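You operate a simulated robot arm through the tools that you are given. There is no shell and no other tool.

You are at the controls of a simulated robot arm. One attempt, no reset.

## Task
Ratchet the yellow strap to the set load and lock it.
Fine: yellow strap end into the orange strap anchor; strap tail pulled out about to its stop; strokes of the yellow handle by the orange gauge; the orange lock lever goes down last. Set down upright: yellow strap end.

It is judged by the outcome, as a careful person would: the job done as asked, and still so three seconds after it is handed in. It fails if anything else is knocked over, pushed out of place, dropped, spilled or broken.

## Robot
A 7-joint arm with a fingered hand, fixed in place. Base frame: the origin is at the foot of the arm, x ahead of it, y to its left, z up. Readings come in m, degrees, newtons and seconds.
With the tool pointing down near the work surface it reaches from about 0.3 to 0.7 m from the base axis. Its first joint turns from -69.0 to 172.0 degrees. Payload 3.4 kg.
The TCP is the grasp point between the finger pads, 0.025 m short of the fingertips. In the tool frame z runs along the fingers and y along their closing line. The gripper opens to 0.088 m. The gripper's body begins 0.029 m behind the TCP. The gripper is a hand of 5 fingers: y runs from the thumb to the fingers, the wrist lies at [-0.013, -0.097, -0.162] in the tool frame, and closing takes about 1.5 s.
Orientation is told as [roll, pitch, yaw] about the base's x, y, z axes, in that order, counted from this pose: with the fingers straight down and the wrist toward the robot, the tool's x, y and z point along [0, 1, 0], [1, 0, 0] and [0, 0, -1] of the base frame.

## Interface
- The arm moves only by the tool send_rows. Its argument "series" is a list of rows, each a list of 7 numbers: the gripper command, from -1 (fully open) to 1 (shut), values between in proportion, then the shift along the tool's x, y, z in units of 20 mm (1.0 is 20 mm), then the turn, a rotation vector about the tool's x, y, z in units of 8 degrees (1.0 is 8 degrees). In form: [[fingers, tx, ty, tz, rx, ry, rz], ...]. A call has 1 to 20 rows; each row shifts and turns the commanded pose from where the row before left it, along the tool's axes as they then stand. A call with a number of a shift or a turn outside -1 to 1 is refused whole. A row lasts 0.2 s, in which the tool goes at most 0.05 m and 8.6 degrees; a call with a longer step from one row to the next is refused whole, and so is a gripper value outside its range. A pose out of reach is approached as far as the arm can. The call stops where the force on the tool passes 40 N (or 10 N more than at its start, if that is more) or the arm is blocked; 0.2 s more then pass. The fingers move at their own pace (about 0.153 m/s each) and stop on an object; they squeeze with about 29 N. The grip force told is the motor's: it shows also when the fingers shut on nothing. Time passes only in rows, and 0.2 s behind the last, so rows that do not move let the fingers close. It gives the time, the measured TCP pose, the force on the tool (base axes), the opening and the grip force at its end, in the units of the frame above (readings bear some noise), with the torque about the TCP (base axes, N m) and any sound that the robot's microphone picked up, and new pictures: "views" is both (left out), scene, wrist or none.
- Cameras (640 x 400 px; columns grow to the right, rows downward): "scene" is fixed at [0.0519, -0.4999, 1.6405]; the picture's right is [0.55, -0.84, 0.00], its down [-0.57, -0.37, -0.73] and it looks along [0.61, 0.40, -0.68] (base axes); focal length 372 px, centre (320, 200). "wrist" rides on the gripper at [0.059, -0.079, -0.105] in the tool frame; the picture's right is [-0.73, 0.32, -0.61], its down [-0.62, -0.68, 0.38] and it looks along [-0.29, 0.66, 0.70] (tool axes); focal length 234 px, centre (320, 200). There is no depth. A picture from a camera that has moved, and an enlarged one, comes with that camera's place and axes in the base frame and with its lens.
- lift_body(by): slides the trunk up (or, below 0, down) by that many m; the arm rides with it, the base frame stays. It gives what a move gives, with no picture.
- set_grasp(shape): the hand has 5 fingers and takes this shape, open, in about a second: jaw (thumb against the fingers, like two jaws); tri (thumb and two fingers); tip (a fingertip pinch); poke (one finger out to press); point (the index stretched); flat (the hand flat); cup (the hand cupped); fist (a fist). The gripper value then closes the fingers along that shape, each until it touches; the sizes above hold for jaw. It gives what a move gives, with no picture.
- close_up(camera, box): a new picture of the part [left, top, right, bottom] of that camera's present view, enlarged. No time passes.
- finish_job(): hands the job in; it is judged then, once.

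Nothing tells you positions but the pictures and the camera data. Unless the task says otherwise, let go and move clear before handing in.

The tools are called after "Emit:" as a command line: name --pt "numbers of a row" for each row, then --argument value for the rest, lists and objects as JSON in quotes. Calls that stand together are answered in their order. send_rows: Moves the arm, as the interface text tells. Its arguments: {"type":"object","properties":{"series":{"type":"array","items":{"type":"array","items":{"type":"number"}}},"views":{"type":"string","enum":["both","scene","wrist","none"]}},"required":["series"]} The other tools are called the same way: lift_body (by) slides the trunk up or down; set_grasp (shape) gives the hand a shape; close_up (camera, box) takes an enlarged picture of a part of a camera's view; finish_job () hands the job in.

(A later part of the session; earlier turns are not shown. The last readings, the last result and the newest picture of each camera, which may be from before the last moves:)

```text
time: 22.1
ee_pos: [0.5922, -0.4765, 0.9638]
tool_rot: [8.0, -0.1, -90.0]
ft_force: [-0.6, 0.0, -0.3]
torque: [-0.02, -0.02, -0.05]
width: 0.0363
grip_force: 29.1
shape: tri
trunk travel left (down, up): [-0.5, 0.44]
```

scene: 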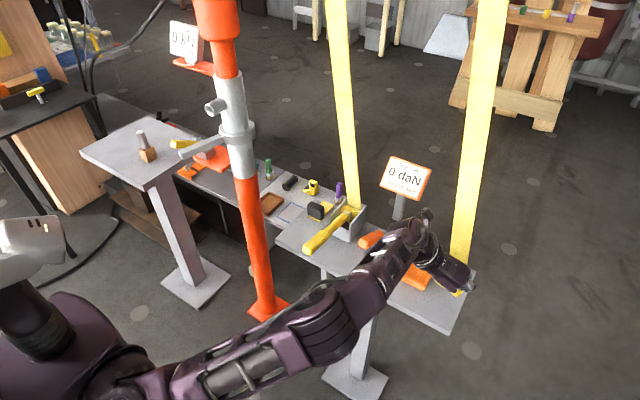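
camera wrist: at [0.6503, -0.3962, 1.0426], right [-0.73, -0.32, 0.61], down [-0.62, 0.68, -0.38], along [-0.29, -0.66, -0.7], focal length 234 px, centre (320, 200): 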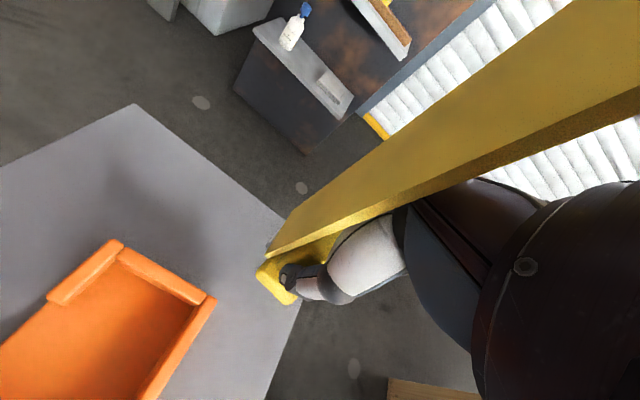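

Emit:
send_rows --pt "1 0.46 -0.83 0.065 0 0 0" --pt "1 0.46 -0.83 0.065 0 0 0" --pt "1 0.46 -0.83 0.065 0 0 0" --pt "1 0.46 -0.83 0.065 0 0 0" --pt "1 0.46 -0.83 0.065 0 0 0" --pt "1 0.46 -0.83 0.065 0 0 0" --pt "1 0 0 0 0 0 0" --views "both"

Emit:
close_up --camera "wrist" --box '[200, 160, 420, 360]'

Emit:
close_up --camera "scene" --box '[370, 230, 470, 305]'

```text
time: 23.7
ee_pos: [0.6095, -0.3942, 0.9441]
tool_rot: [8.3, 0.1, -89.9]
ft_force: [0.2, -0.2, -1.7]
torque: [0.0, 0.01, 0.01]
width: 0.0361
grip_force: 29.5
shape: tri
out of reach, approached as far as the arm can: row 3, 4, 5, 6
trunk travel left (down, up): [-0.5, 0.44]
camera wrist: at [0.65, -0.315, 1.0583], right [-0.81, -0.33, 0.5], down [-0.56, 0.68, -0.47], along [-0.19, -0.66, -0.73], focal length 234 px, centre (320, 200)
```

scene: 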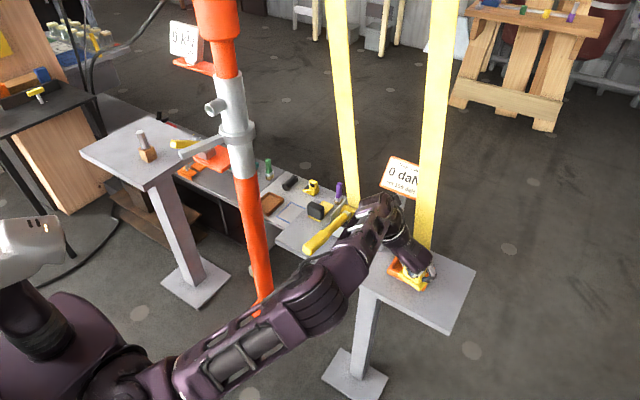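
wrist: 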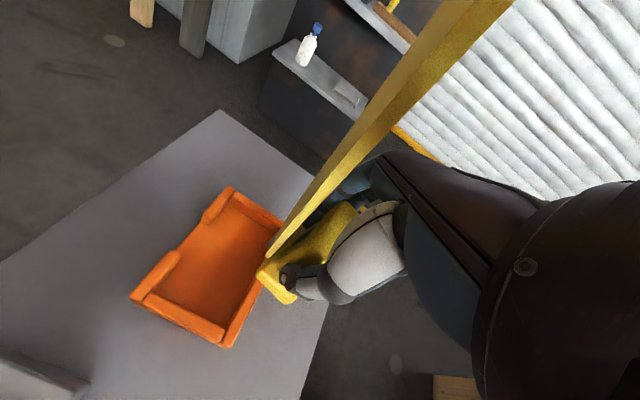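

```text
2.00 times, centred on (310, 260) of wrist
camera zoom: at [0.65, -0.315, 1.0583], right [-0.81, -0.33, 0.5], down [-0.56, 0.68, -0.47], along [-0.19, -0.66, -0.73], focal length 468 px, centre (340, 80)
```

zoom: 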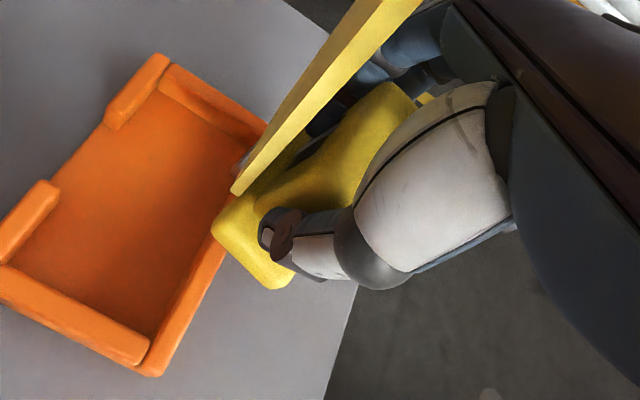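

```text
5.33 times, centred on (420, 268) of scene
camera zoom: at [0.0519, -0.4999, 1.6405], right [0.55, -0.84, 0.0], down [-0.57, -0.37, -0.73], along [0.61, 0.4, -0.68], focal length 1982 px, centre (-213, -160)
```

zoom: 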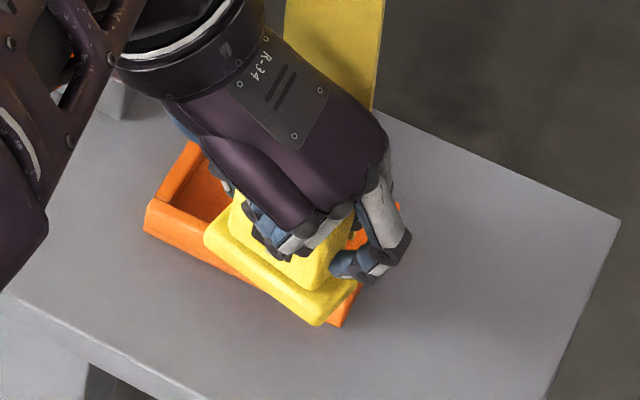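

The arm hits a joint limit here at 8° tilt. The shoulder seems low (about z 1.05), so I'll raise the trunk to make the forearm slope down, then bring the hand back down with the arm.

Emit:
lift_body --by 0.15

Emit:
send_rows --pt "1 0.3 -0.3 0 0 0 0" --pt "1 0.3 -0.3 0 0 0 0" --pt "1 0.3 -0.3 0 0 0 0" --pt "1 0 0 0 0 0 0" --views "both"

```text
time: 25.4
ee_pos: [0.6074, -0.3952, 1.0943]
tool_rot: [8.2, 0.1, -89.9]
ft_force: [0.1, -0.2, -2.6]
torque: [0.0, -0.01, -0.01]
width: 0.0364
grip_force: 28.9
shape: tri
trunk travel left (down, up): [-0.65, 0.29]
```

```text
time: 26.4
ee_pos: [0.6072, -0.3954, 1.0951]
tool_rot: [8.2, 0.1, -89.9]
ft_force: [-0.2, -0.1, -2.0]
torque: [0.0, 0.01, -0.01]
width: 0.0365
grip_force: 29.0
shape: tri
out of reach, approached as far as the arm can: row 1, 2, 3
trunk travel left (down, up): [-0.65, 0.29]
camera wrist: at [0.6501, -0.3151, 1.2083], right [-0.8, -0.33, 0.5], down [-0.56, 0.68, -0.47], along [-0.19, -0.66, -0.73], focal length 234 px, centre (320, 200)
```

scene: 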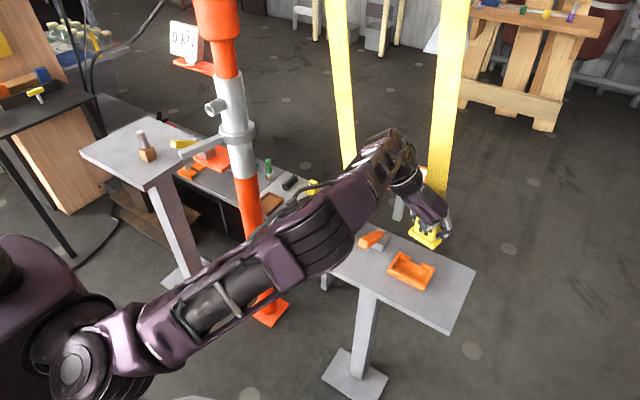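
wrist: 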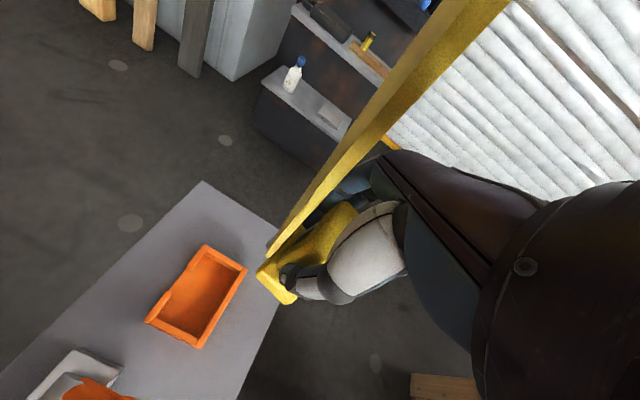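

Emit:
send_rows --pt "1 -0.116 0 0.825 0 0 0" --pt "1 -0.116 0 0.825 0 0 0" --pt "1 -0.116 0 0.825 0 0 0" --pt "1 -0.116 0 0.825 0 0 0" --pt "1 -0.116 0 0.825 0 0 0" --pt "1 0.6 0 0.08 0 0 0" --pt "1 0.6 0 0.08 0 0 0" --pt "1 0 0 0 0 0 0" --views "both"

```text
time: 28.2
ee_pos: [0.6127, -0.3954, 1.018]
tool_rot: [8.3, 0.0, -89.8]
ft_force: [-0.2, -0.4, -1.4]
torque: [0.03, 0.01, -0.01]
width: 0.0365
grip_force: 28.4
shape: tri
out of reach, approached as far as the arm can: row 6, 7
trunk travel left (down, up): [-0.65, 0.29]
camera wrist: at [0.6545, -0.3159, 1.1316], right [-0.8, -0.33, 0.5], down [-0.56, 0.68, -0.47], along [-0.19, -0.66, -0.73], focal length 234 px, centre (320, 200)
```

scene: 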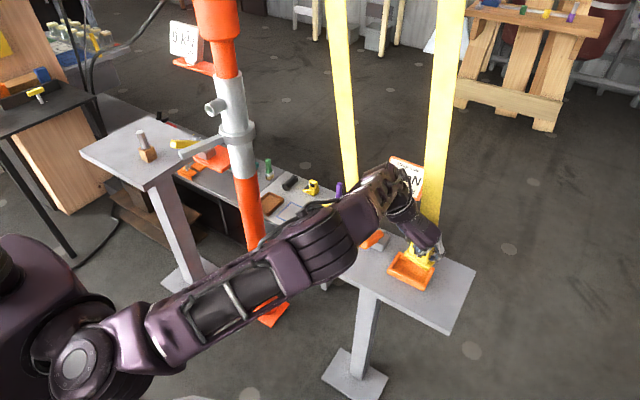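
wrist: 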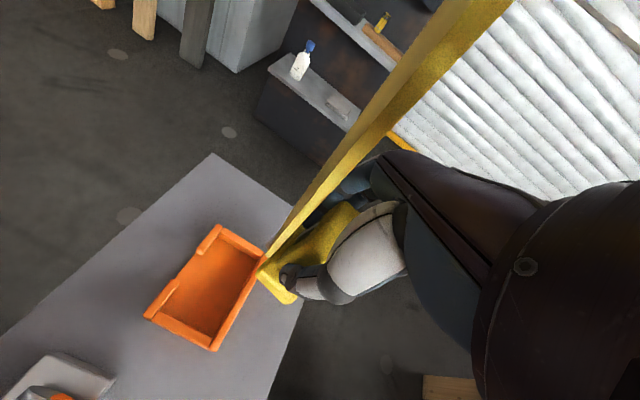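

Still limited, and it looks like a wrist-angle limit. The strap end is yawed about 6° in the hand, so turning the hand 8° toward yaw -82 both squares it and eases the wrist. Let me try that.

Emit:
send_rows --pt "1 0 0 0 0 0 -1" --pt "1 0.6 0 0.08 0 0 0" --pt "1 0.6 0 0.08 0 0 0" --pt "1 0 0 0 0 0 0" --views "none"

```text
time: 29.2
ee_pos: [0.6254, -0.3935, 1.0213]
tool_rot: [8.2, -1.1, -81.9]
ft_force: [-0.1, 0.0, -0.9]
torque: [-0.02, 0.01, 0.02]
width: 0.0363
grip_force: 28.7
shape: tri
out of reach, approached as far as the arm can: row 3
trunk travel left (down, up): [-0.65, 0.29]
```

That helped: x reached 0.625. Adding a bit more forward tilt (16°) should free the wrist further, so I'll try that and move over the tray.

Emit:
send_rows --pt "1 0 0 0 0 1 0" --pt "1 0.435 -0.335 0.125 0 0 0" --pt "1 0.435 -0.335 0.125 0 0 0" --pt "1 0 0 0 0 0 0" --views "none"

```text
time: 30.2
ee_pos: [0.6428, -0.3783, 1.0214]
tool_rot: [16.1, -1.1, -82.0]
ft_force: [-0.3, 0.4, -1.6]
torque: [-0.02, 0.01, 0.0]
width: 0.0362
grip_force: 29.7
shape: tri
trunk travel left (down, up): [-0.65, 0.29]
```

In reach now at 16° tilt over the tray. I'll lower most of the way and check alignment.

Emit:
send_rows --pt "1 -0.2 0 0.7 0 0 0" --pt "1 -0.2 0 0.7 0 0 0" --pt "1 -0.2 0 0.7 0 0 0" --pt "1 -0.2 0 0.7 0 0 0" --pt "1 -0.2 0 0.7 0 0 0" --pt "1 0 0 0 0 0 0" --views "both"

Emit:
close_up --camera "wrist" --box '[180, 160, 400, 360]'

Emit:
close_up --camera "scene" --box '[370, 230, 470, 305]'

```text
time: 31.6
ee_pos: [0.619, -0.3818, 0.9612]
tool_rot: [16.3, -1.0, -81.9]
ft_force: [0.5, -0.4, -1.3]
torque: [0.01, -0.04, -0.03]
width: 0.0362
grip_force: 29.1
shape: tri
out of reach, approached as far as the arm can: row 2, 3, 4, 5
trunk travel left (down, up): [-0.65, 0.29]
camera wrist: at [0.6322, -0.2973, 1.0773], right [-0.81, -0.43, 0.39], down [-0.58, 0.6, -0.55], along [0.01, -0.68, -0.74], focal length 234 px, centre (320, 200)
```

scene: 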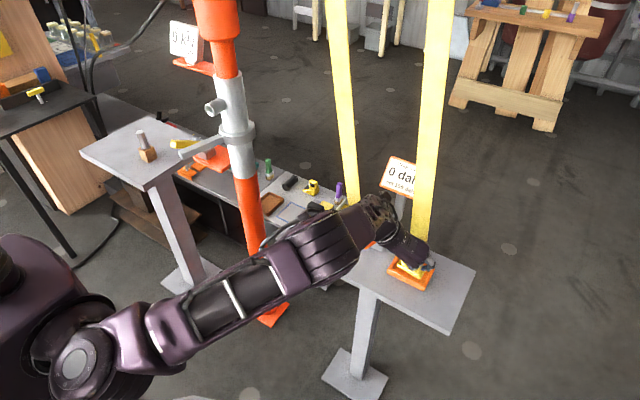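
wrist: 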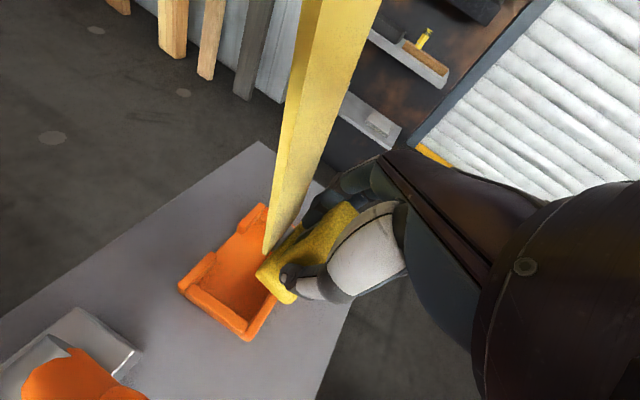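

```text
2.00 times, centred on (290, 260) of wrist
camera zoom: at [0.6322, -0.2973, 1.0773], right [-0.81, -0.43, 0.39], down [-0.58, 0.6, -0.55], along [0.01, -0.68, -0.74], focal length 468 px, centre (380, 80)
```

zoom: 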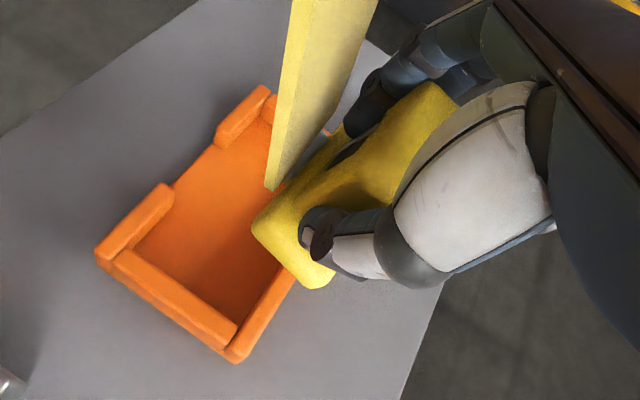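

```text
5.33 times, centred on (420, 268) of scene
camera zoom: at [0.0519, -0.4999, 1.6405], right [0.55, -0.84, 0.0], down [-0.57, -0.37, -0.73], along [0.61, 0.4, -0.68], focal length 1982 px, centre (-213, -160)
```

zoom: 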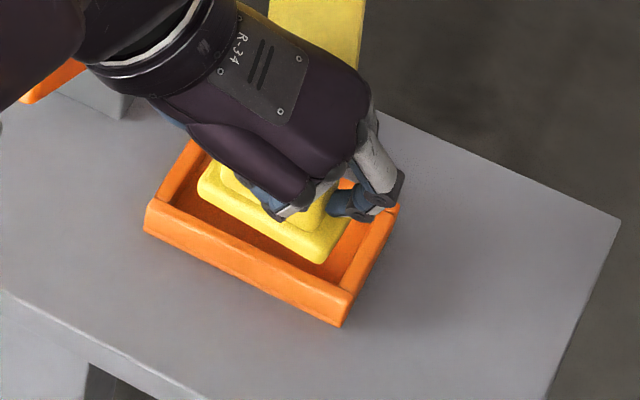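

At this trunk height the arm runs out of reach going down. I'll go back up to the pose that worked and lower the trunk instead.

Emit:
send_rows --pt "1 0.4 -0.01 -0.8 0 0 0" --pt "1 0.4 -0.01 -0.8 0 0 0" --pt "1 0.5 -0.01 -0.5 0 0 0" --pt "1 0.6 -0.01 -0.41 0 0 0" --pt "1 0 0 0 0 0 0" --views "none"

Emit:
lift_body --by -0.06

Emit:
send_rows --pt "1 0 0 0 0 0 0" --views "both"

Emit:
close_up --camera "wrist" --box '[180, 160, 400, 360]'

Emit:
close_up --camera "scene" --box '[370, 230, 470, 305]'

```text
time: 32.8
ee_pos: [0.6386, -0.3775, 1.0196]
tool_rot: [16.0, -1.0, -82.0]
ft_force: [0.4, 0.6, -2.5]
torque: [0.02, -0.03, -0.02]
width: 0.0364
grip_force: 29.7
shape: tri
trunk travel left (down, up): [-0.65, 0.29]
```

```text
time: 33.8
ee_pos: [0.6397, -0.3767, 0.9584]
tool_rot: [16.2, -1.1, -82.0]
ft_force: [-0.8, 0.3, -0.6]
torque: [0.01, -0.02, -0.02]
width: 0.0362
grip_force: 28.9
shape: tri
trunk travel left (down, up): [-0.59, 0.35]
```

```text
time: 34.2
ee_pos: [0.6398, -0.3773, 0.959]
tool_rot: [16.1, -1.0, -82.0]
ft_force: [0.1, 0.4, -1.4]
torque: [0.04, 0.01, 0.02]
width: 0.0363
grip_force: 28.9
shape: tri
trunk travel left (down, up): [-0.59, 0.35]
camera wrist: at [0.6543, -0.2924, 1.076], right [-0.81, -0.43, 0.39], down [-0.58, 0.6, -0.55], along [0.01, -0.68, -0.74], focal length 234 px, centre (320, 200)
```

scene: 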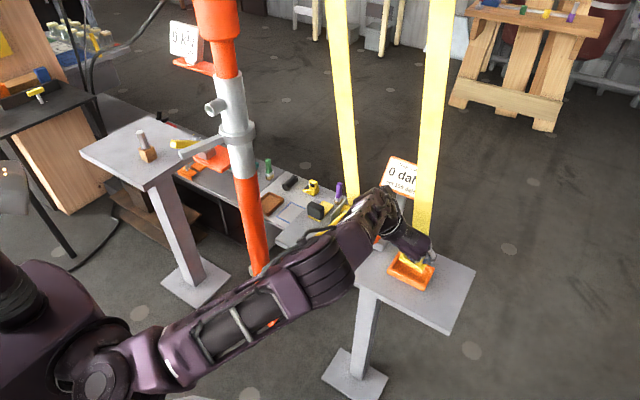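
wrist: 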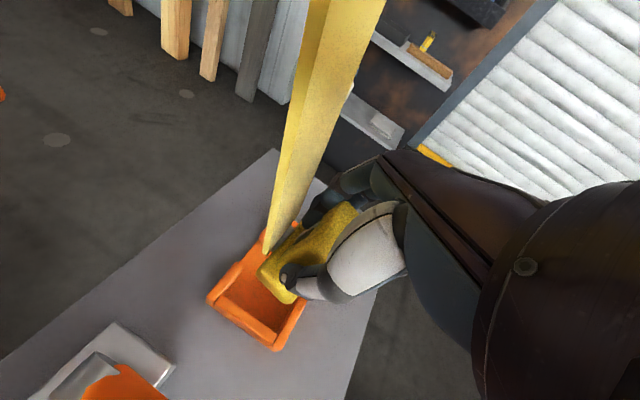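

```text
2.00 times, centred on (290, 260) of wrist
camera zoom: at [0.6543, -0.2924, 1.076], right [-0.81, -0.43, 0.39], down [-0.58, 0.6, -0.55], along [0.01, -0.68, -0.74], focal length 468 px, centre (380, 80)
```

zoom: 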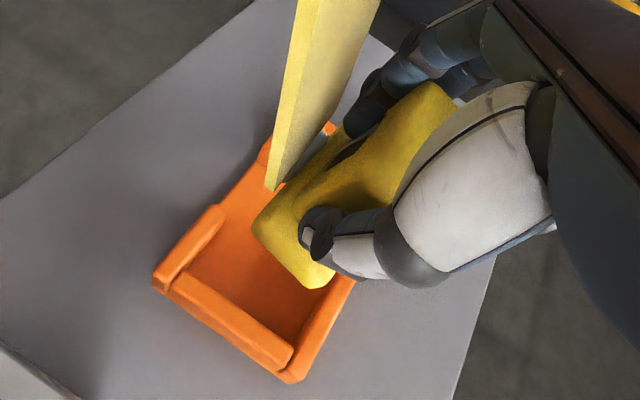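

```text
5.33 times, centred on (420, 268) of scene
camera zoom: at [0.0519, -0.4999, 1.6405], right [0.55, -0.84, 0.0], down [-0.57, -0.37, -0.73], along [0.61, 0.4, -0.68], focal length 1982 px, centre (-213, -160)
```

zoom: 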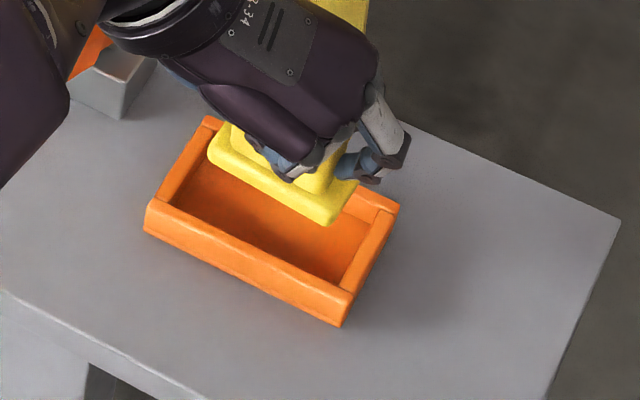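

The plate's front edge is square with the tray, y centre -0.382, right on the tray's centre. I'll lower the trunk 3 cm more and shift 2–3 mm forward.

Emit:
lift_body --by -0.025

Emit:
send_rows --pt "1 0.14 0 0.04 0 0 0" --pt "1 0 0 0 0 0 0" --views "both"

Emit:
close_up --camera "wrist" --box '[180, 160, 400, 360]'

Emit:
close_up --camera "scene" --box '[370, 230, 470, 305]'

```text
time: 34.9
ee_pos: [0.6399, -0.3772, 0.9343]
tool_rot: [16.2, -1.0, -82.0]
ft_force: [0.0, 1.0, -1.4]
torque: [0.03, -0.03, -0.01]
width: 0.0362
grip_force: 29.3
shape: tri
trunk travel left (down, up): [-0.565, 0.375]
```

```text
time: 35.5
ee_pos: [0.6422, -0.3772, 0.9348]
tool_rot: [16.1, -1.1, -82.0]
ft_force: [-1.0, 0.4, -1.4]
torque: [0.01, 0.0, -0.01]
width: 0.0363
grip_force: 29.1
shape: tri
trunk travel left (down, up): [-0.565, 0.375]
camera wrist: at [0.6573, -0.292, 1.0511], right [-0.81, -0.43, 0.39], down [-0.58, 0.6, -0.55], along [0.01, -0.68, -0.74], focal length 234 px, centre (320, 200)
```

scene: 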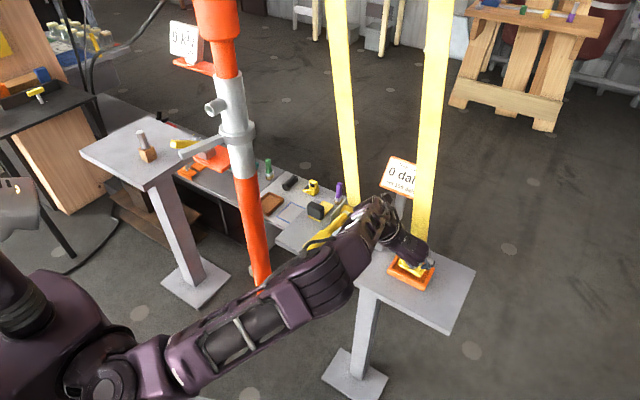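
wrist: 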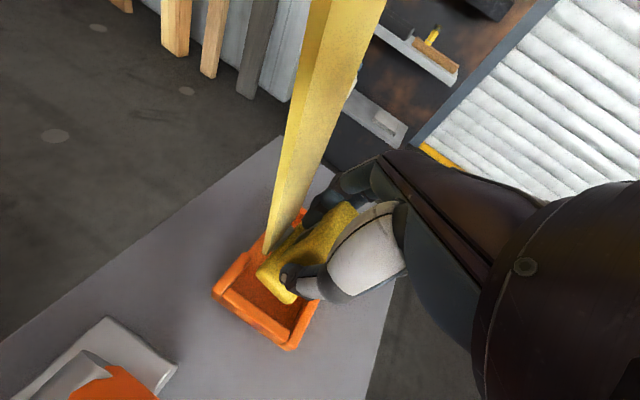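

```text
2.00 times, centred on (290, 260) of wrist
camera zoom: at [0.6573, -0.292, 1.0511], right [-0.81, -0.43, 0.39], down [-0.58, 0.6, -0.55], along [0.01, -0.68, -0.74], focal length 468 px, centre (380, 80)
```

zoom: 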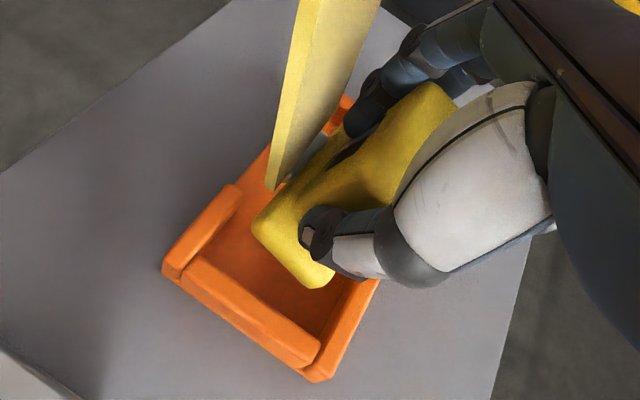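

```text
5.33 times, centred on (420, 268) of scene
camera zoom: at [0.0519, -0.4999, 1.6405], right [0.55, -0.84, 0.0], down [-0.57, -0.37, -0.73], along [0.61, 0.4, -0.68], focal length 1982 px, centre (-213, -160)
```

zoom: 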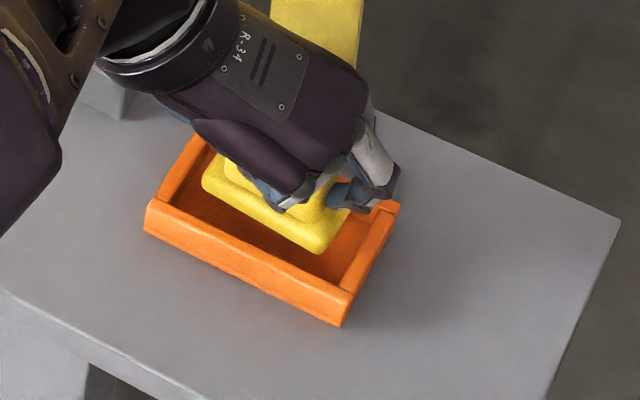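

Well lined up above the tray. I'll ease it down by arm in small steps until it touches the floor.

Emit:
send_rows --pt "1 -0.08 0 0.28 0 0 0" --pt "1 -0.08 0 0.28 0 0 0" --pt "1 -0.07 0 0.24 0 0 0" --pt "1 0 0 0 0 0 0" --views "wrist"

Emit:
close_up --camera "scene" --box '[370, 230, 470, 305]'

```text
time: 36.5
ee_pos: [0.6387, -0.378, 0.9202]
tool_rot: [16.2, -1.0, -81.9]
ft_force: [0.5, 0.5, -1.8]
torque: [0.02, 0.0, 0.0]
width: 0.0361
grip_force: 28.2
shape: tri
out of reach, approached as far as the arm can: row 3
trunk travel left (down, up): [-0.565, 0.375]
camera wrist: at [0.6531, -0.2928, 1.036], right [-0.81, -0.43, 0.39], down [-0.58, 0.6, -0.55], along [0.01, -0.68, -0.74], focal length 234 px, centre (320, 200)
```

wrist: 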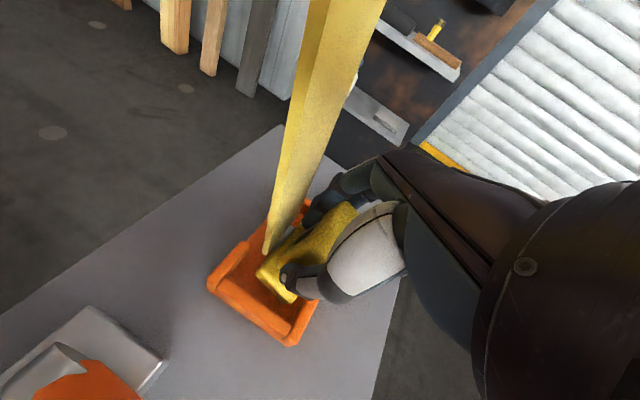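

```text
5.33 times, centred on (420, 268) of scene
camera zoom: at [0.0519, -0.4999, 1.6405], right [0.55, -0.84, 0.0], down [-0.57, -0.37, -0.73], along [0.61, 0.4, -0.68], focal length 1982 px, centre (-213, -160)
```

zoom: 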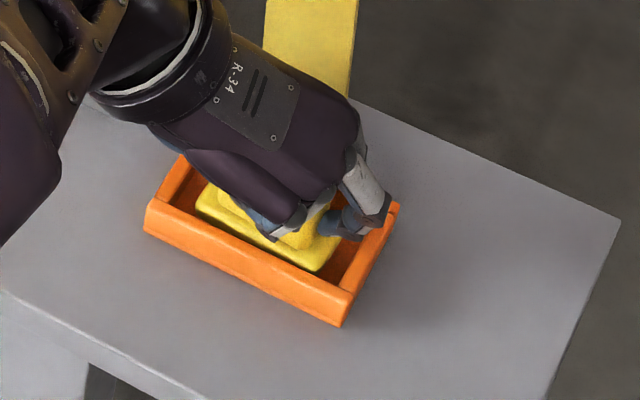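

Emit:
lift_body --by -0.005

```text
time: 37.1
ee_pos: [0.6382, -0.377, 0.9177]
tool_rot: [16.5, -1.1, -81.8]
ft_force: [2.2, 0.7, 6.5]
torque: [-0.22, -0.01, 0.08]
width: 0.0362
grip_force: 29.1
shape: tri
trunk travel left (down, up): [-0.56, 0.38]
```

Emit:
lift_body --by -0.006

Emit:
close_up --camera "scene" --box '[370, 230, 470, 305]'

Emit:
close_up --camera "wrist" --box '[180, 160, 400, 360]'

```text
time: 37.6
ee_pos: [0.6376, -0.3759, 0.9154]
tool_rot: [16.7, -1.3, -81.9]
ft_force: [7.5, -2.0, 29.1]
torque: [-0.46, -0.12, 0.2]
width: 0.0371
grip_force: 29.3
shape: tri
trunk travel left (down, up): [-0.554, 0.386]
```

```text
5.33 times, centred on (420, 268) of scene
camera zoom: at [0.0519, -0.4999, 1.6405], right [0.55, -0.84, 0.0], down [-0.57, -0.37, -0.73], along [0.61, 0.4, -0.68], focal length 1982 px, centre (-213, -160)
```

zoom: 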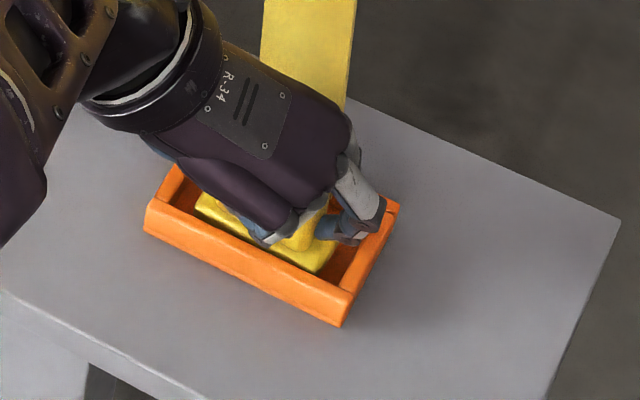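

```text
2.00 times, centred on (290, 260) of wrist
camera zoom: at [0.651, -0.2904, 1.0311], right [-0.82, -0.43, 0.38], down [-0.58, 0.59, -0.56], along [0.02, -0.68, -0.73], focal length 468 px, centre (380, 80)
```

zoom: 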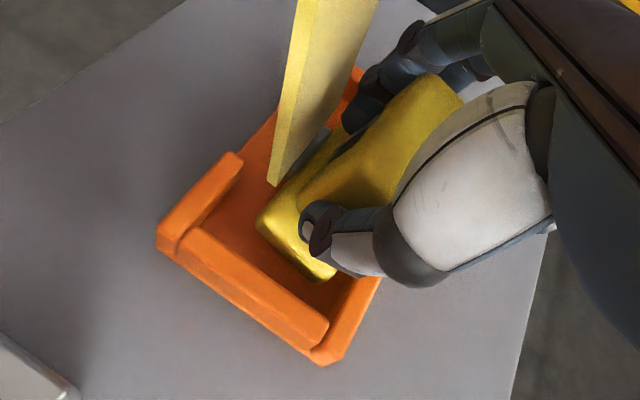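

The plate is down on the tray floor under about 30 N and has partly righted. I'll ease the pressure a little, then open just enough to let go.

Emit:
lift_body --by 0.005

Emit:
send_rows --pt "0.1 0 0 0 0 0 0" --pt "0 0 0 0 0 0 0" --pt "-0.1 0 0 0 0 0 0" --pt "-0.2 0 0 0 0 0 0" --pt "-0.25 0 0 0 0 0 0" --pt "-0.25 0 0 0 0 0 0" --views "wrist"

Emit:
close_up --camera "scene" --box '[370, 230, 470, 305]'

Emit:
close_up --camera "wrist" --box '[180, 160, 400, 360]'

```text
time: 38.2
ee_pos: [0.6372, -0.376, 0.9153]
tool_rot: [16.4, -1.1, -81.9]
ft_force: [7.0, -0.2, 17.6]
torque: [-0.28, -0.19, 0.15]
width: 0.0372
grip_force: 29.4
shape: tri
trunk travel left (down, up): [-0.559, 0.381]
```

```text
time: 39.6
ee_pos: [0.6386, -0.3778, 0.9136]
tool_rot: [16.3, -1.0, -81.9]
ft_force: [0.2, 0.6, -0.1]
torque: [0.01, -0.02, -0.01]
width: 0.0549
grip_force: 0.1
shape: tri
trunk travel left (down, up): [-0.559, 0.381]
camera wrist: at [0.6529, -0.293, 1.0301], right [-0.81, -0.43, 0.39], down [-0.58, 0.6, -0.55], along [0.01, -0.68, -0.74], focal length 234 px, centre (320, 200)
```

wrist: 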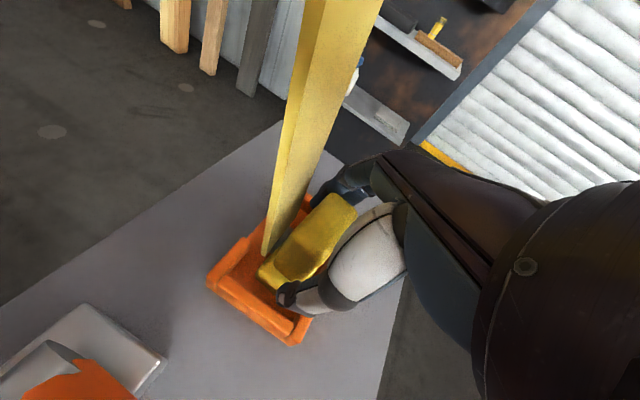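

```text
5.33 times, centred on (420, 268) of scene
camera zoom: at [0.0519, -0.4999, 1.6405], right [0.55, -0.84, 0.0], down [-0.57, -0.37, -0.73], along [0.61, 0.4, -0.68], focal length 1982 px, centre (-213, -160)
```

zoom: 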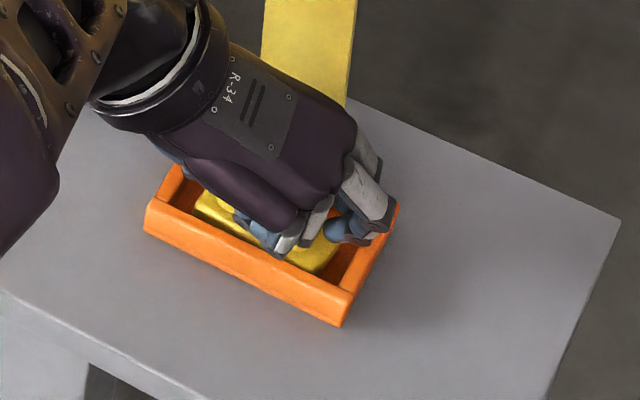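

```text
2.00 times, centred on (290, 260) of wrist
camera zoom: at [0.6529, -0.293, 1.0301], right [-0.81, -0.43, 0.39], down [-0.58, 0.6, -0.55], along [0.01, -0.68, -0.74], focal length 468 px, centre (380, 80)
```

zoom: 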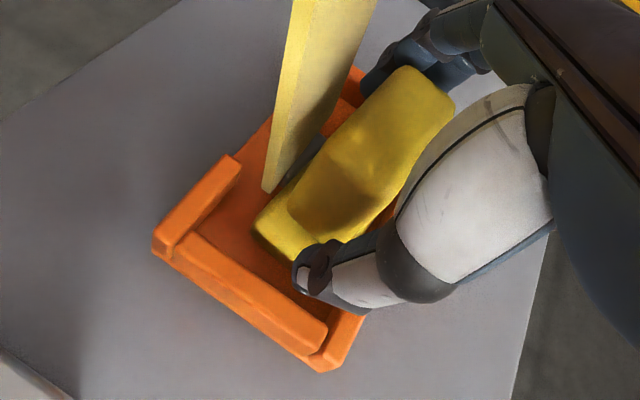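

The strap end is released and standing in the tray. I'll back out along the tool axis and check how it sits.

Emit:
send_rows --pt "-0.3 0 0 -0.4 0 0 0" --pt "-0.3 0 0 -0.6 0 0 0" --pt "-0.3 0 0 -0.8 0 0 0" --pt "-0.3 0 0 -0.9 0 0 0" --pt "-0.3 0 0 -0.9 0 0 0" --pt "-0.3 0 0 -0.9 0 0 0" --views "both"

Emit:
close_up --camera "scene" --box '[370, 230, 470, 305]'

Emit:
close_up --camera "wrist" --box '[180, 160, 400, 360]'

```text
time: 41.0
ee_pos: [0.6139, -0.3795, 1.0001]
tool_rot: [16.1, -1.0, -81.9]
ft_force: [0.0, 0.2, 0.6]
torque: [-0.02, 0.01, 0.0]
width: 0.0572
grip_force: 0.0
shape: tri
trunk travel left (down, up): [-0.559, 0.381]
camera wrist: at [0.6275, -0.2946, 1.1163], right [-0.81, -0.43, 0.39], down [-0.58, 0.6, -0.55], along [0.01, -0.68, -0.74], focal length 234 px, centre (320, 200)
```

scene: 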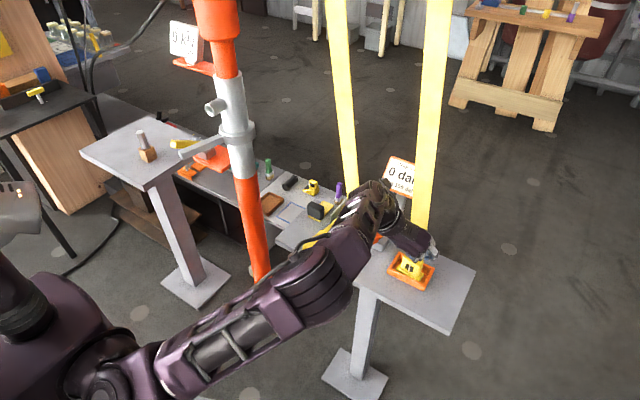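
wrist: 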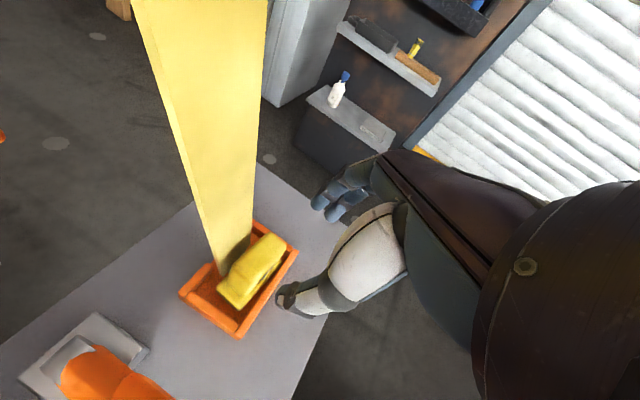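

```text
5.33 times, centred on (420, 268) of scene
camera zoom: at [0.0519, -0.4999, 1.6405], right [0.55, -0.84, 0.0], down [-0.57, -0.37, -0.73], along [0.61, 0.4, -0.68], focal length 1982 px, centre (-213, -160)
```

zoom: 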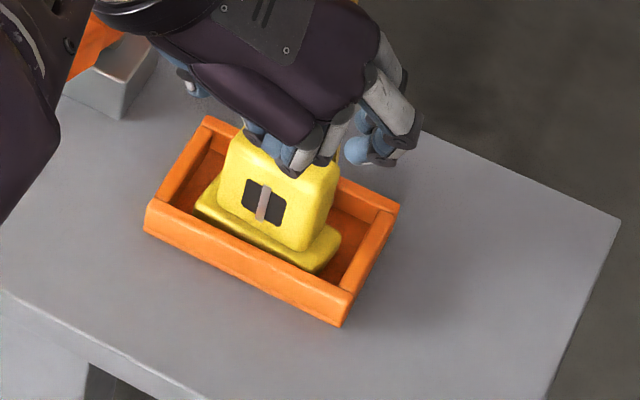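

```text
2.00 times, centred on (290, 260) of wrist
camera zoom: at [0.6275, -0.2946, 1.1163], right [-0.81, -0.43, 0.39], down [-0.58, 0.6, -0.55], along [0.01, -0.68, -0.74], focal length 468 px, centre (380, 80)
```

zoom: 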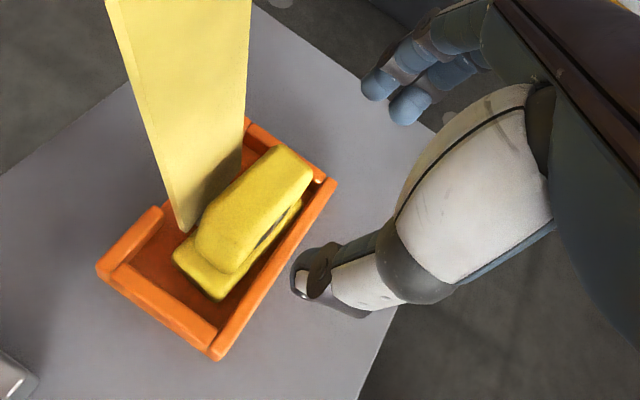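

The strap end stands upright inside the orange anchor. Next I'll raise the hand clear and turn it back to look closely at the ratchet and find the strap tail.

Emit:
send_rows --pt "-1 -0.5 0 -0.9 0 0 0" --pt "-1 -0.5 0 -0.9 0 0 0" --pt "-1 -0.5 0 -0.9 0 0 0" --pt "-1 -0.5 0 -0.9 0 0 0" --pt "-1 -0.5 0 -0.9 0 0 0" --pt "-1 -0.5 0 -0.9 0 0 0" --pt "-1 0 0 0 0 0 -1" --pt "-1 0 0 0 0 0 -1" --pt "-1 0 0 0 0 0 -1" --pt "-1 0 0 0 0 0 -1" --pt "-1 0 0 0 0 0 -1" --pt "-1 0 0 0 0 0 -1" --pt "-1 0 0 0 0 0 -1" --pt "-1 0 0 0 0 0 -1" --pt "-1 0 0 0 0 0 -1" --pt "-1 0 0 0 0 0 -1" --views "both"

Emit:
close_up --camera "scene" --box '[290, 165, 420, 265]'

```text
time: 44.4
ee_pos: [0.5262, -0.3906, 1.0882]
tool_rot: [1.8, -16.3, -2.0]
ft_force: [0.2, -0.4, 0.1]
torque: [0.02, 0.01, 0.0]
width: 0.0876
grip_force: 0.1
shape: tri
trunk travel left (down, up): [-0.559, 0.381]
camera wrist: at [0.4213, -0.3309, 1.1688], right [0.12, -0.75, 0.65], down [-0.56, -0.59, -0.58], along [0.82, -0.3, -0.49], focal length 234 px, centre (320, 200)
```

scene: 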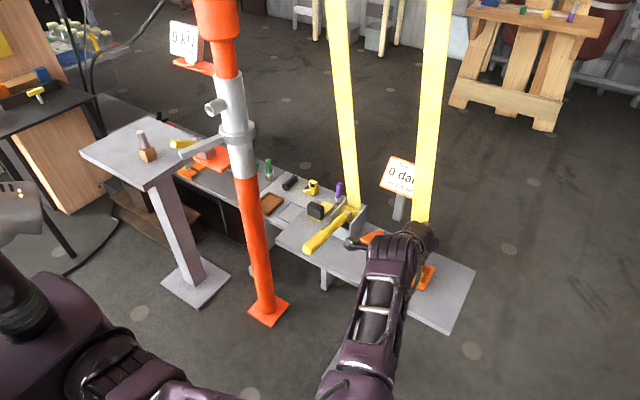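
wrist: 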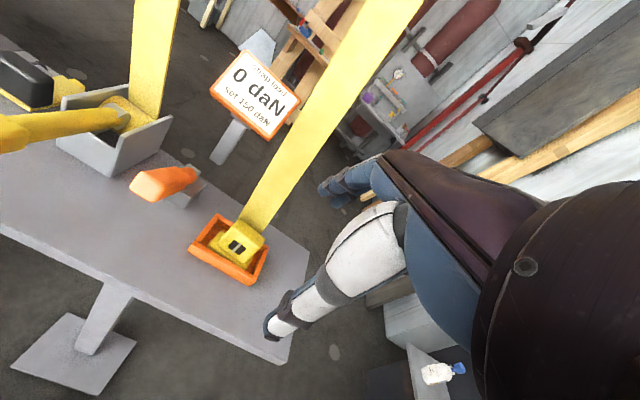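

```text
4.00 times, centred on (355, 215) of scene
camera zoom: at [0.0519, -0.4999, 1.6405], right [0.55, -0.84, 0.0], down [-0.57, -0.37, -0.73], along [0.61, 0.4, -0.68], focal length 1487 px, centre (180, 140)
```

zoom: 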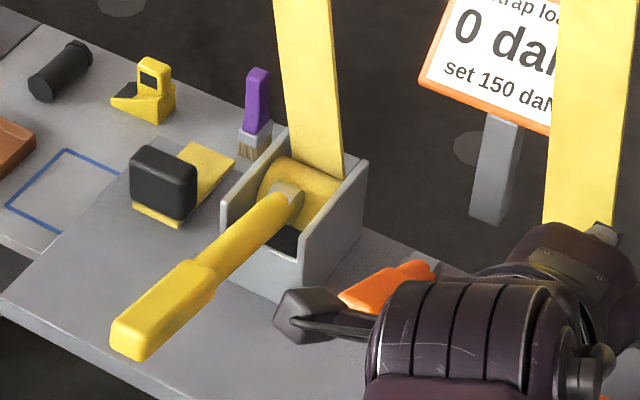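

Emit:
close_up --camera "wrist" --box '[180, 190, 290, 290]'

Emit:
close_up --camera "wrist" --box '[0, 30, 220, 210]'

```text
4.00 times, centred on (235, 240) of wrist
camera zoom: at [0.4213, -0.3309, 1.1688], right [0.12, -0.75, 0.65], down [-0.56, -0.59, -0.58], along [0.82, -0.3, -0.49], focal length 937 px, centre (660, 40)
```

zoom: 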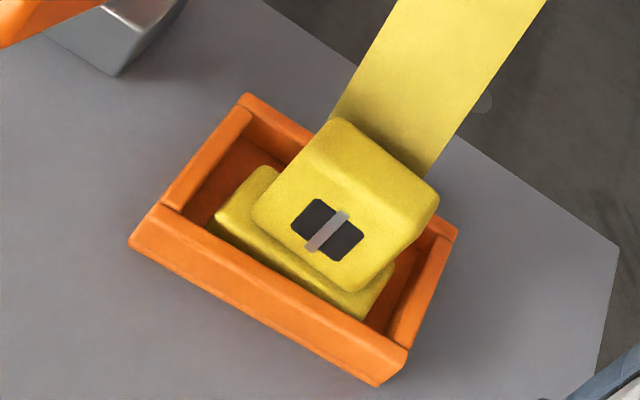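

```text
2.22 times, centred on (110, 120) of wrist
camera zoom: at [0.4213, -0.3309, 1.1688], right [0.12, -0.75, 0.65], down [-0.56, -0.59, -0.58], along [0.82, -0.3, -0.49], focal length 520 px, centre (787, 378)
```

zoom: 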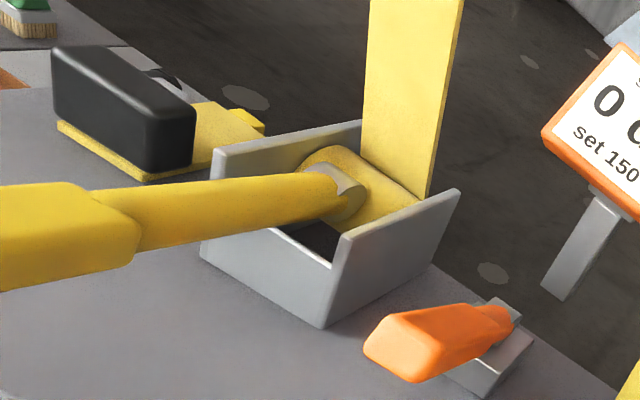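

The strap end is seated square and upright in the anchor. The black grip on the yellow strip left of the ratchet looks like the strap tail. I'll move the hand up and left for a top view of it.

Emit:
send_rows --pt "-1 0 -0.2 -0.9 0 0 0" --pt "-1 0 -0.2 -0.9 0 0 0" --pt "-1 0 -0.2 -0.9 0 0 0" --pt "-1 0 -0.2 -0.9 0 0 0" --pt "-1 0 -0.2 -0.9 0 0 0" --pt "-1 1 0 0 0 0 0" --pt "-1 1 0 0 0 0 0" --pt "-1 1 0 0 0 0 0" --pt "-1 1 0 0 0 0 0" --pt "-1 1 0 0 0 0 0" --pt "-1 1 0 0 0 0 0" --pt "-1 1 0 0 0 0 0" --pt "-1 1 0 0 0 0 0" --pt "-1 1 0 0 0 0 0" --pt "-1 1 0 0 0 0 0" --pt "-1 1 0 0 0 0 0" --pt "-1 1 0 0 0 0 0" --pt "-1 1 0 0 0 0 0" --views "both"

Emit:
close_up --camera "wrist" --box '[120, 120, 360, 270]'

```text
time: 48.2
ee_pos: [0.4899, -0.1315, 1.1757]
tool_rot: [1.8, -16.1, -2.1]
ft_force: [-0.8, 0.3, 0.1]
torque: [0.01, 0.01, -0.04]
width: 0.088
grip_force: 0.1
shape: tri
trunk travel left (down, up): [-0.559, 0.381]
camera wrist: at [0.3855, -0.0715, 1.2573], right [0.12, -0.75, 0.65], down [-0.56, -0.59, -0.58], along [0.82, -0.3, -0.5], focal length 234 px, centre (320, 200)
```

scene: 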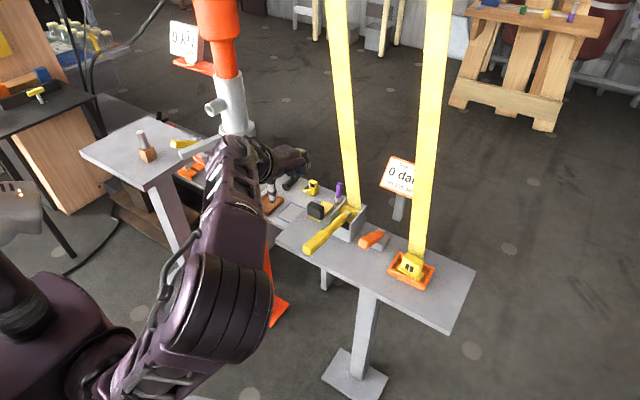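
wrist: 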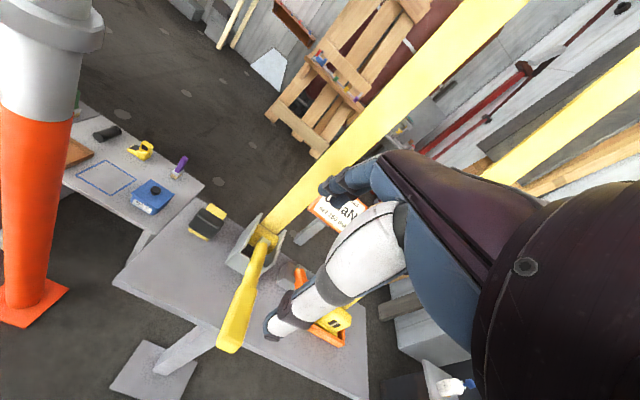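

```text
2.67 times, centred on (240, 195) of wrist
camera zoom: at [0.3855, -0.0715, 1.2573], right [0.12, -0.75, 0.65], down [-0.56, -0.59, -0.58], along [0.82, -0.3, -0.5], focal length 624 px, centre (533, 213)
```

zoom: 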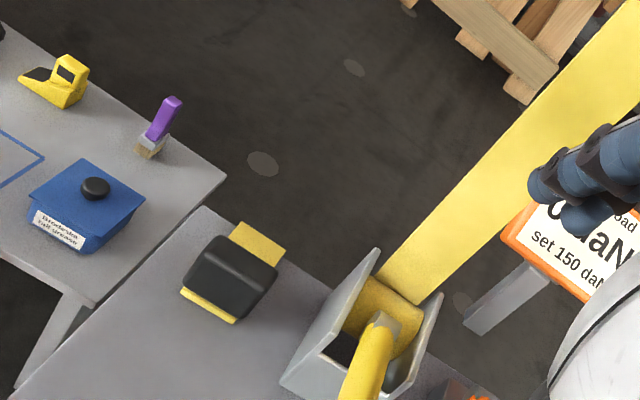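

Emit:
close_up --camera "scene" --box '[300, 190, 370, 245]'

Emit:
close_up --camera "wrist" --box '[170, 185, 260, 250]'

```text
7.27 times, centred on (335, 218) of scene
camera zoom: at [0.0519, -0.4999, 1.6405], right [0.55, -0.84, 0.0], down [-0.57, -0.37, -0.73], along [0.61, 0.4, -0.68], focal length 2703 px, centre (211, 73)
```

zoom: 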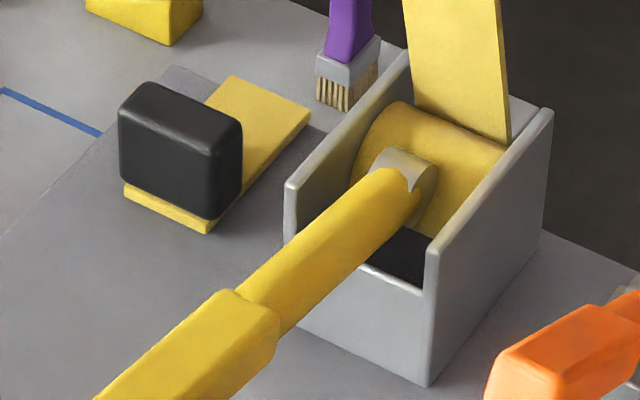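

```text
6.15 times, centred on (215, 218) of wrist
camera zoom: at [0.3855, -0.0715, 1.2573], right [0.12, -0.75, 0.65], down [-0.56, -0.59, -0.58], along [0.82, -0.3, -0.5], focal length 1441 px, centre (966, 92)
```

zoom: 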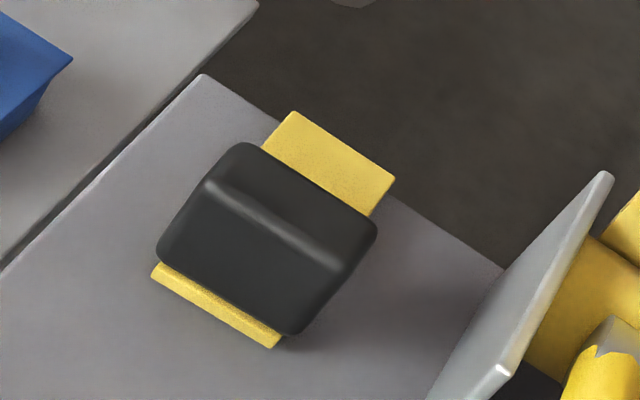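

Now it is clear: the tail is a flat yellow strip along x (x 0.671–0.752, y about -0.071) with an upright black pull tab at x 0.678–0.699, y -0.089 to -0.046, z 0.865–0.902. I'll pinch the tab with the thumb on the near side and pull it toward me. First I'll square up the hand and go above it.

Emit:
send_rows --pt "-1 0.87 0 0 0 0 0" --pt "-1 0.87 0 0 0 0 0" --pt "-1 0.87 0 0 0 0 0" --pt "-1 0.87 0 0 0 0 0" --pt "-1 0 0 0 1 0 0" --pt "-1 0 0 0 1 0 -0.25" --pt "-1 0 0.95 0.7 0 0 0" --pt "-1 0 0.95 0.7 0 0 0" --pt "-1 0 0.95 0.7 0 0 0" --pt "-1 0 0.95 0.7 0 0 0" --pt "-1 0 0.95 0.7 0 0 0" --pt "-1 0 0.95 0.7 0 0 0" --pt "-1 0 0.95 0.7 0 0 0" --pt "-1 0 0.95 0.7 0 0 0" --pt "-1 0 0 0 0 0 0" --views "both"

Emit:
close_up --camera "wrist" --box '[180, 160, 420, 360]'

```text
time: 51.4
ee_pos: [0.5783, -0.0943, 1.093]
tool_rot: [1.7, -0.3, 0.5]
ft_force: [-0.2, -0.2, 0.6]
torque: [0.02, -0.03, -0.01]
width: 0.0878
grip_force: 0.1
shape: tri
out of reach, approached as far as the arm can: row 6, 7, 8, 9, 10, 11, 12, 13, 14
trunk travel left (down, up): [-0.559, 0.381]
camera wrist: at [0.4981, -0.0385, 1.1995], right [0.33, -0.74, 0.59], down [-0.67, -0.62, -0.4], along [0.66, -0.26, -0.7], focal length 234 px, centre (320, 200)
```

scene: 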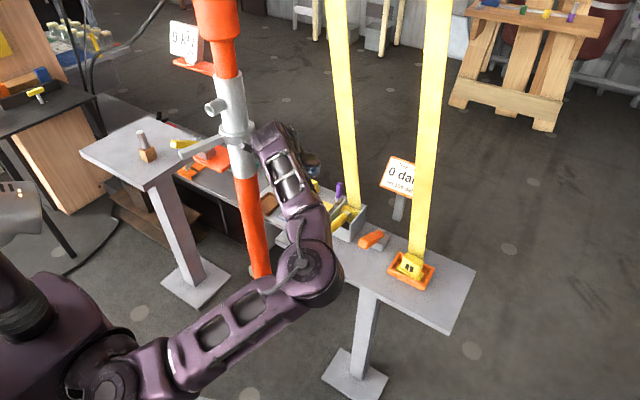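
wrist: 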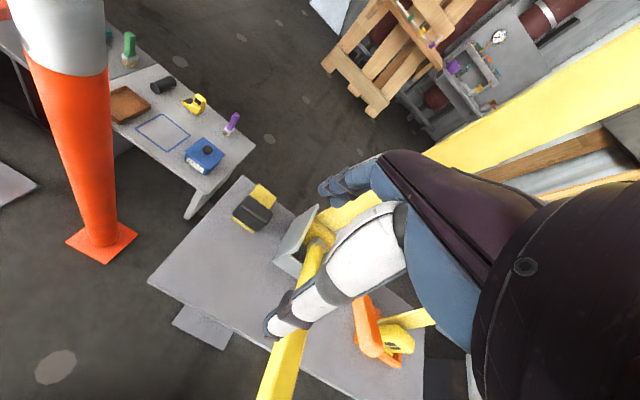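

```text
2.00 times, centred on (300, 260) of wrist
camera zoom: at [0.4981, -0.0385, 1.1995], right [0.33, -0.74, 0.59], down [-0.67, -0.62, -0.4], along [0.66, -0.26, -0.7], focal length 468 px, centre (360, 80)
```

zoom: 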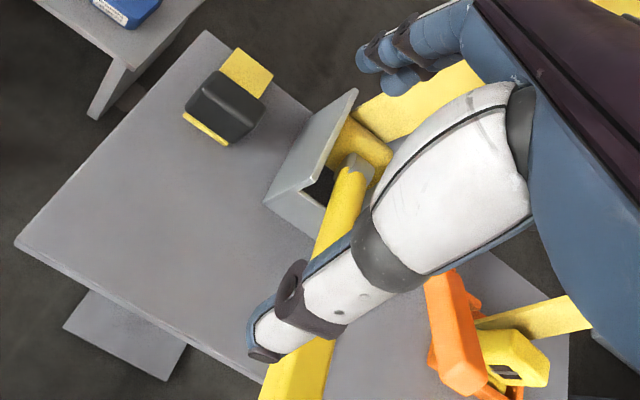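

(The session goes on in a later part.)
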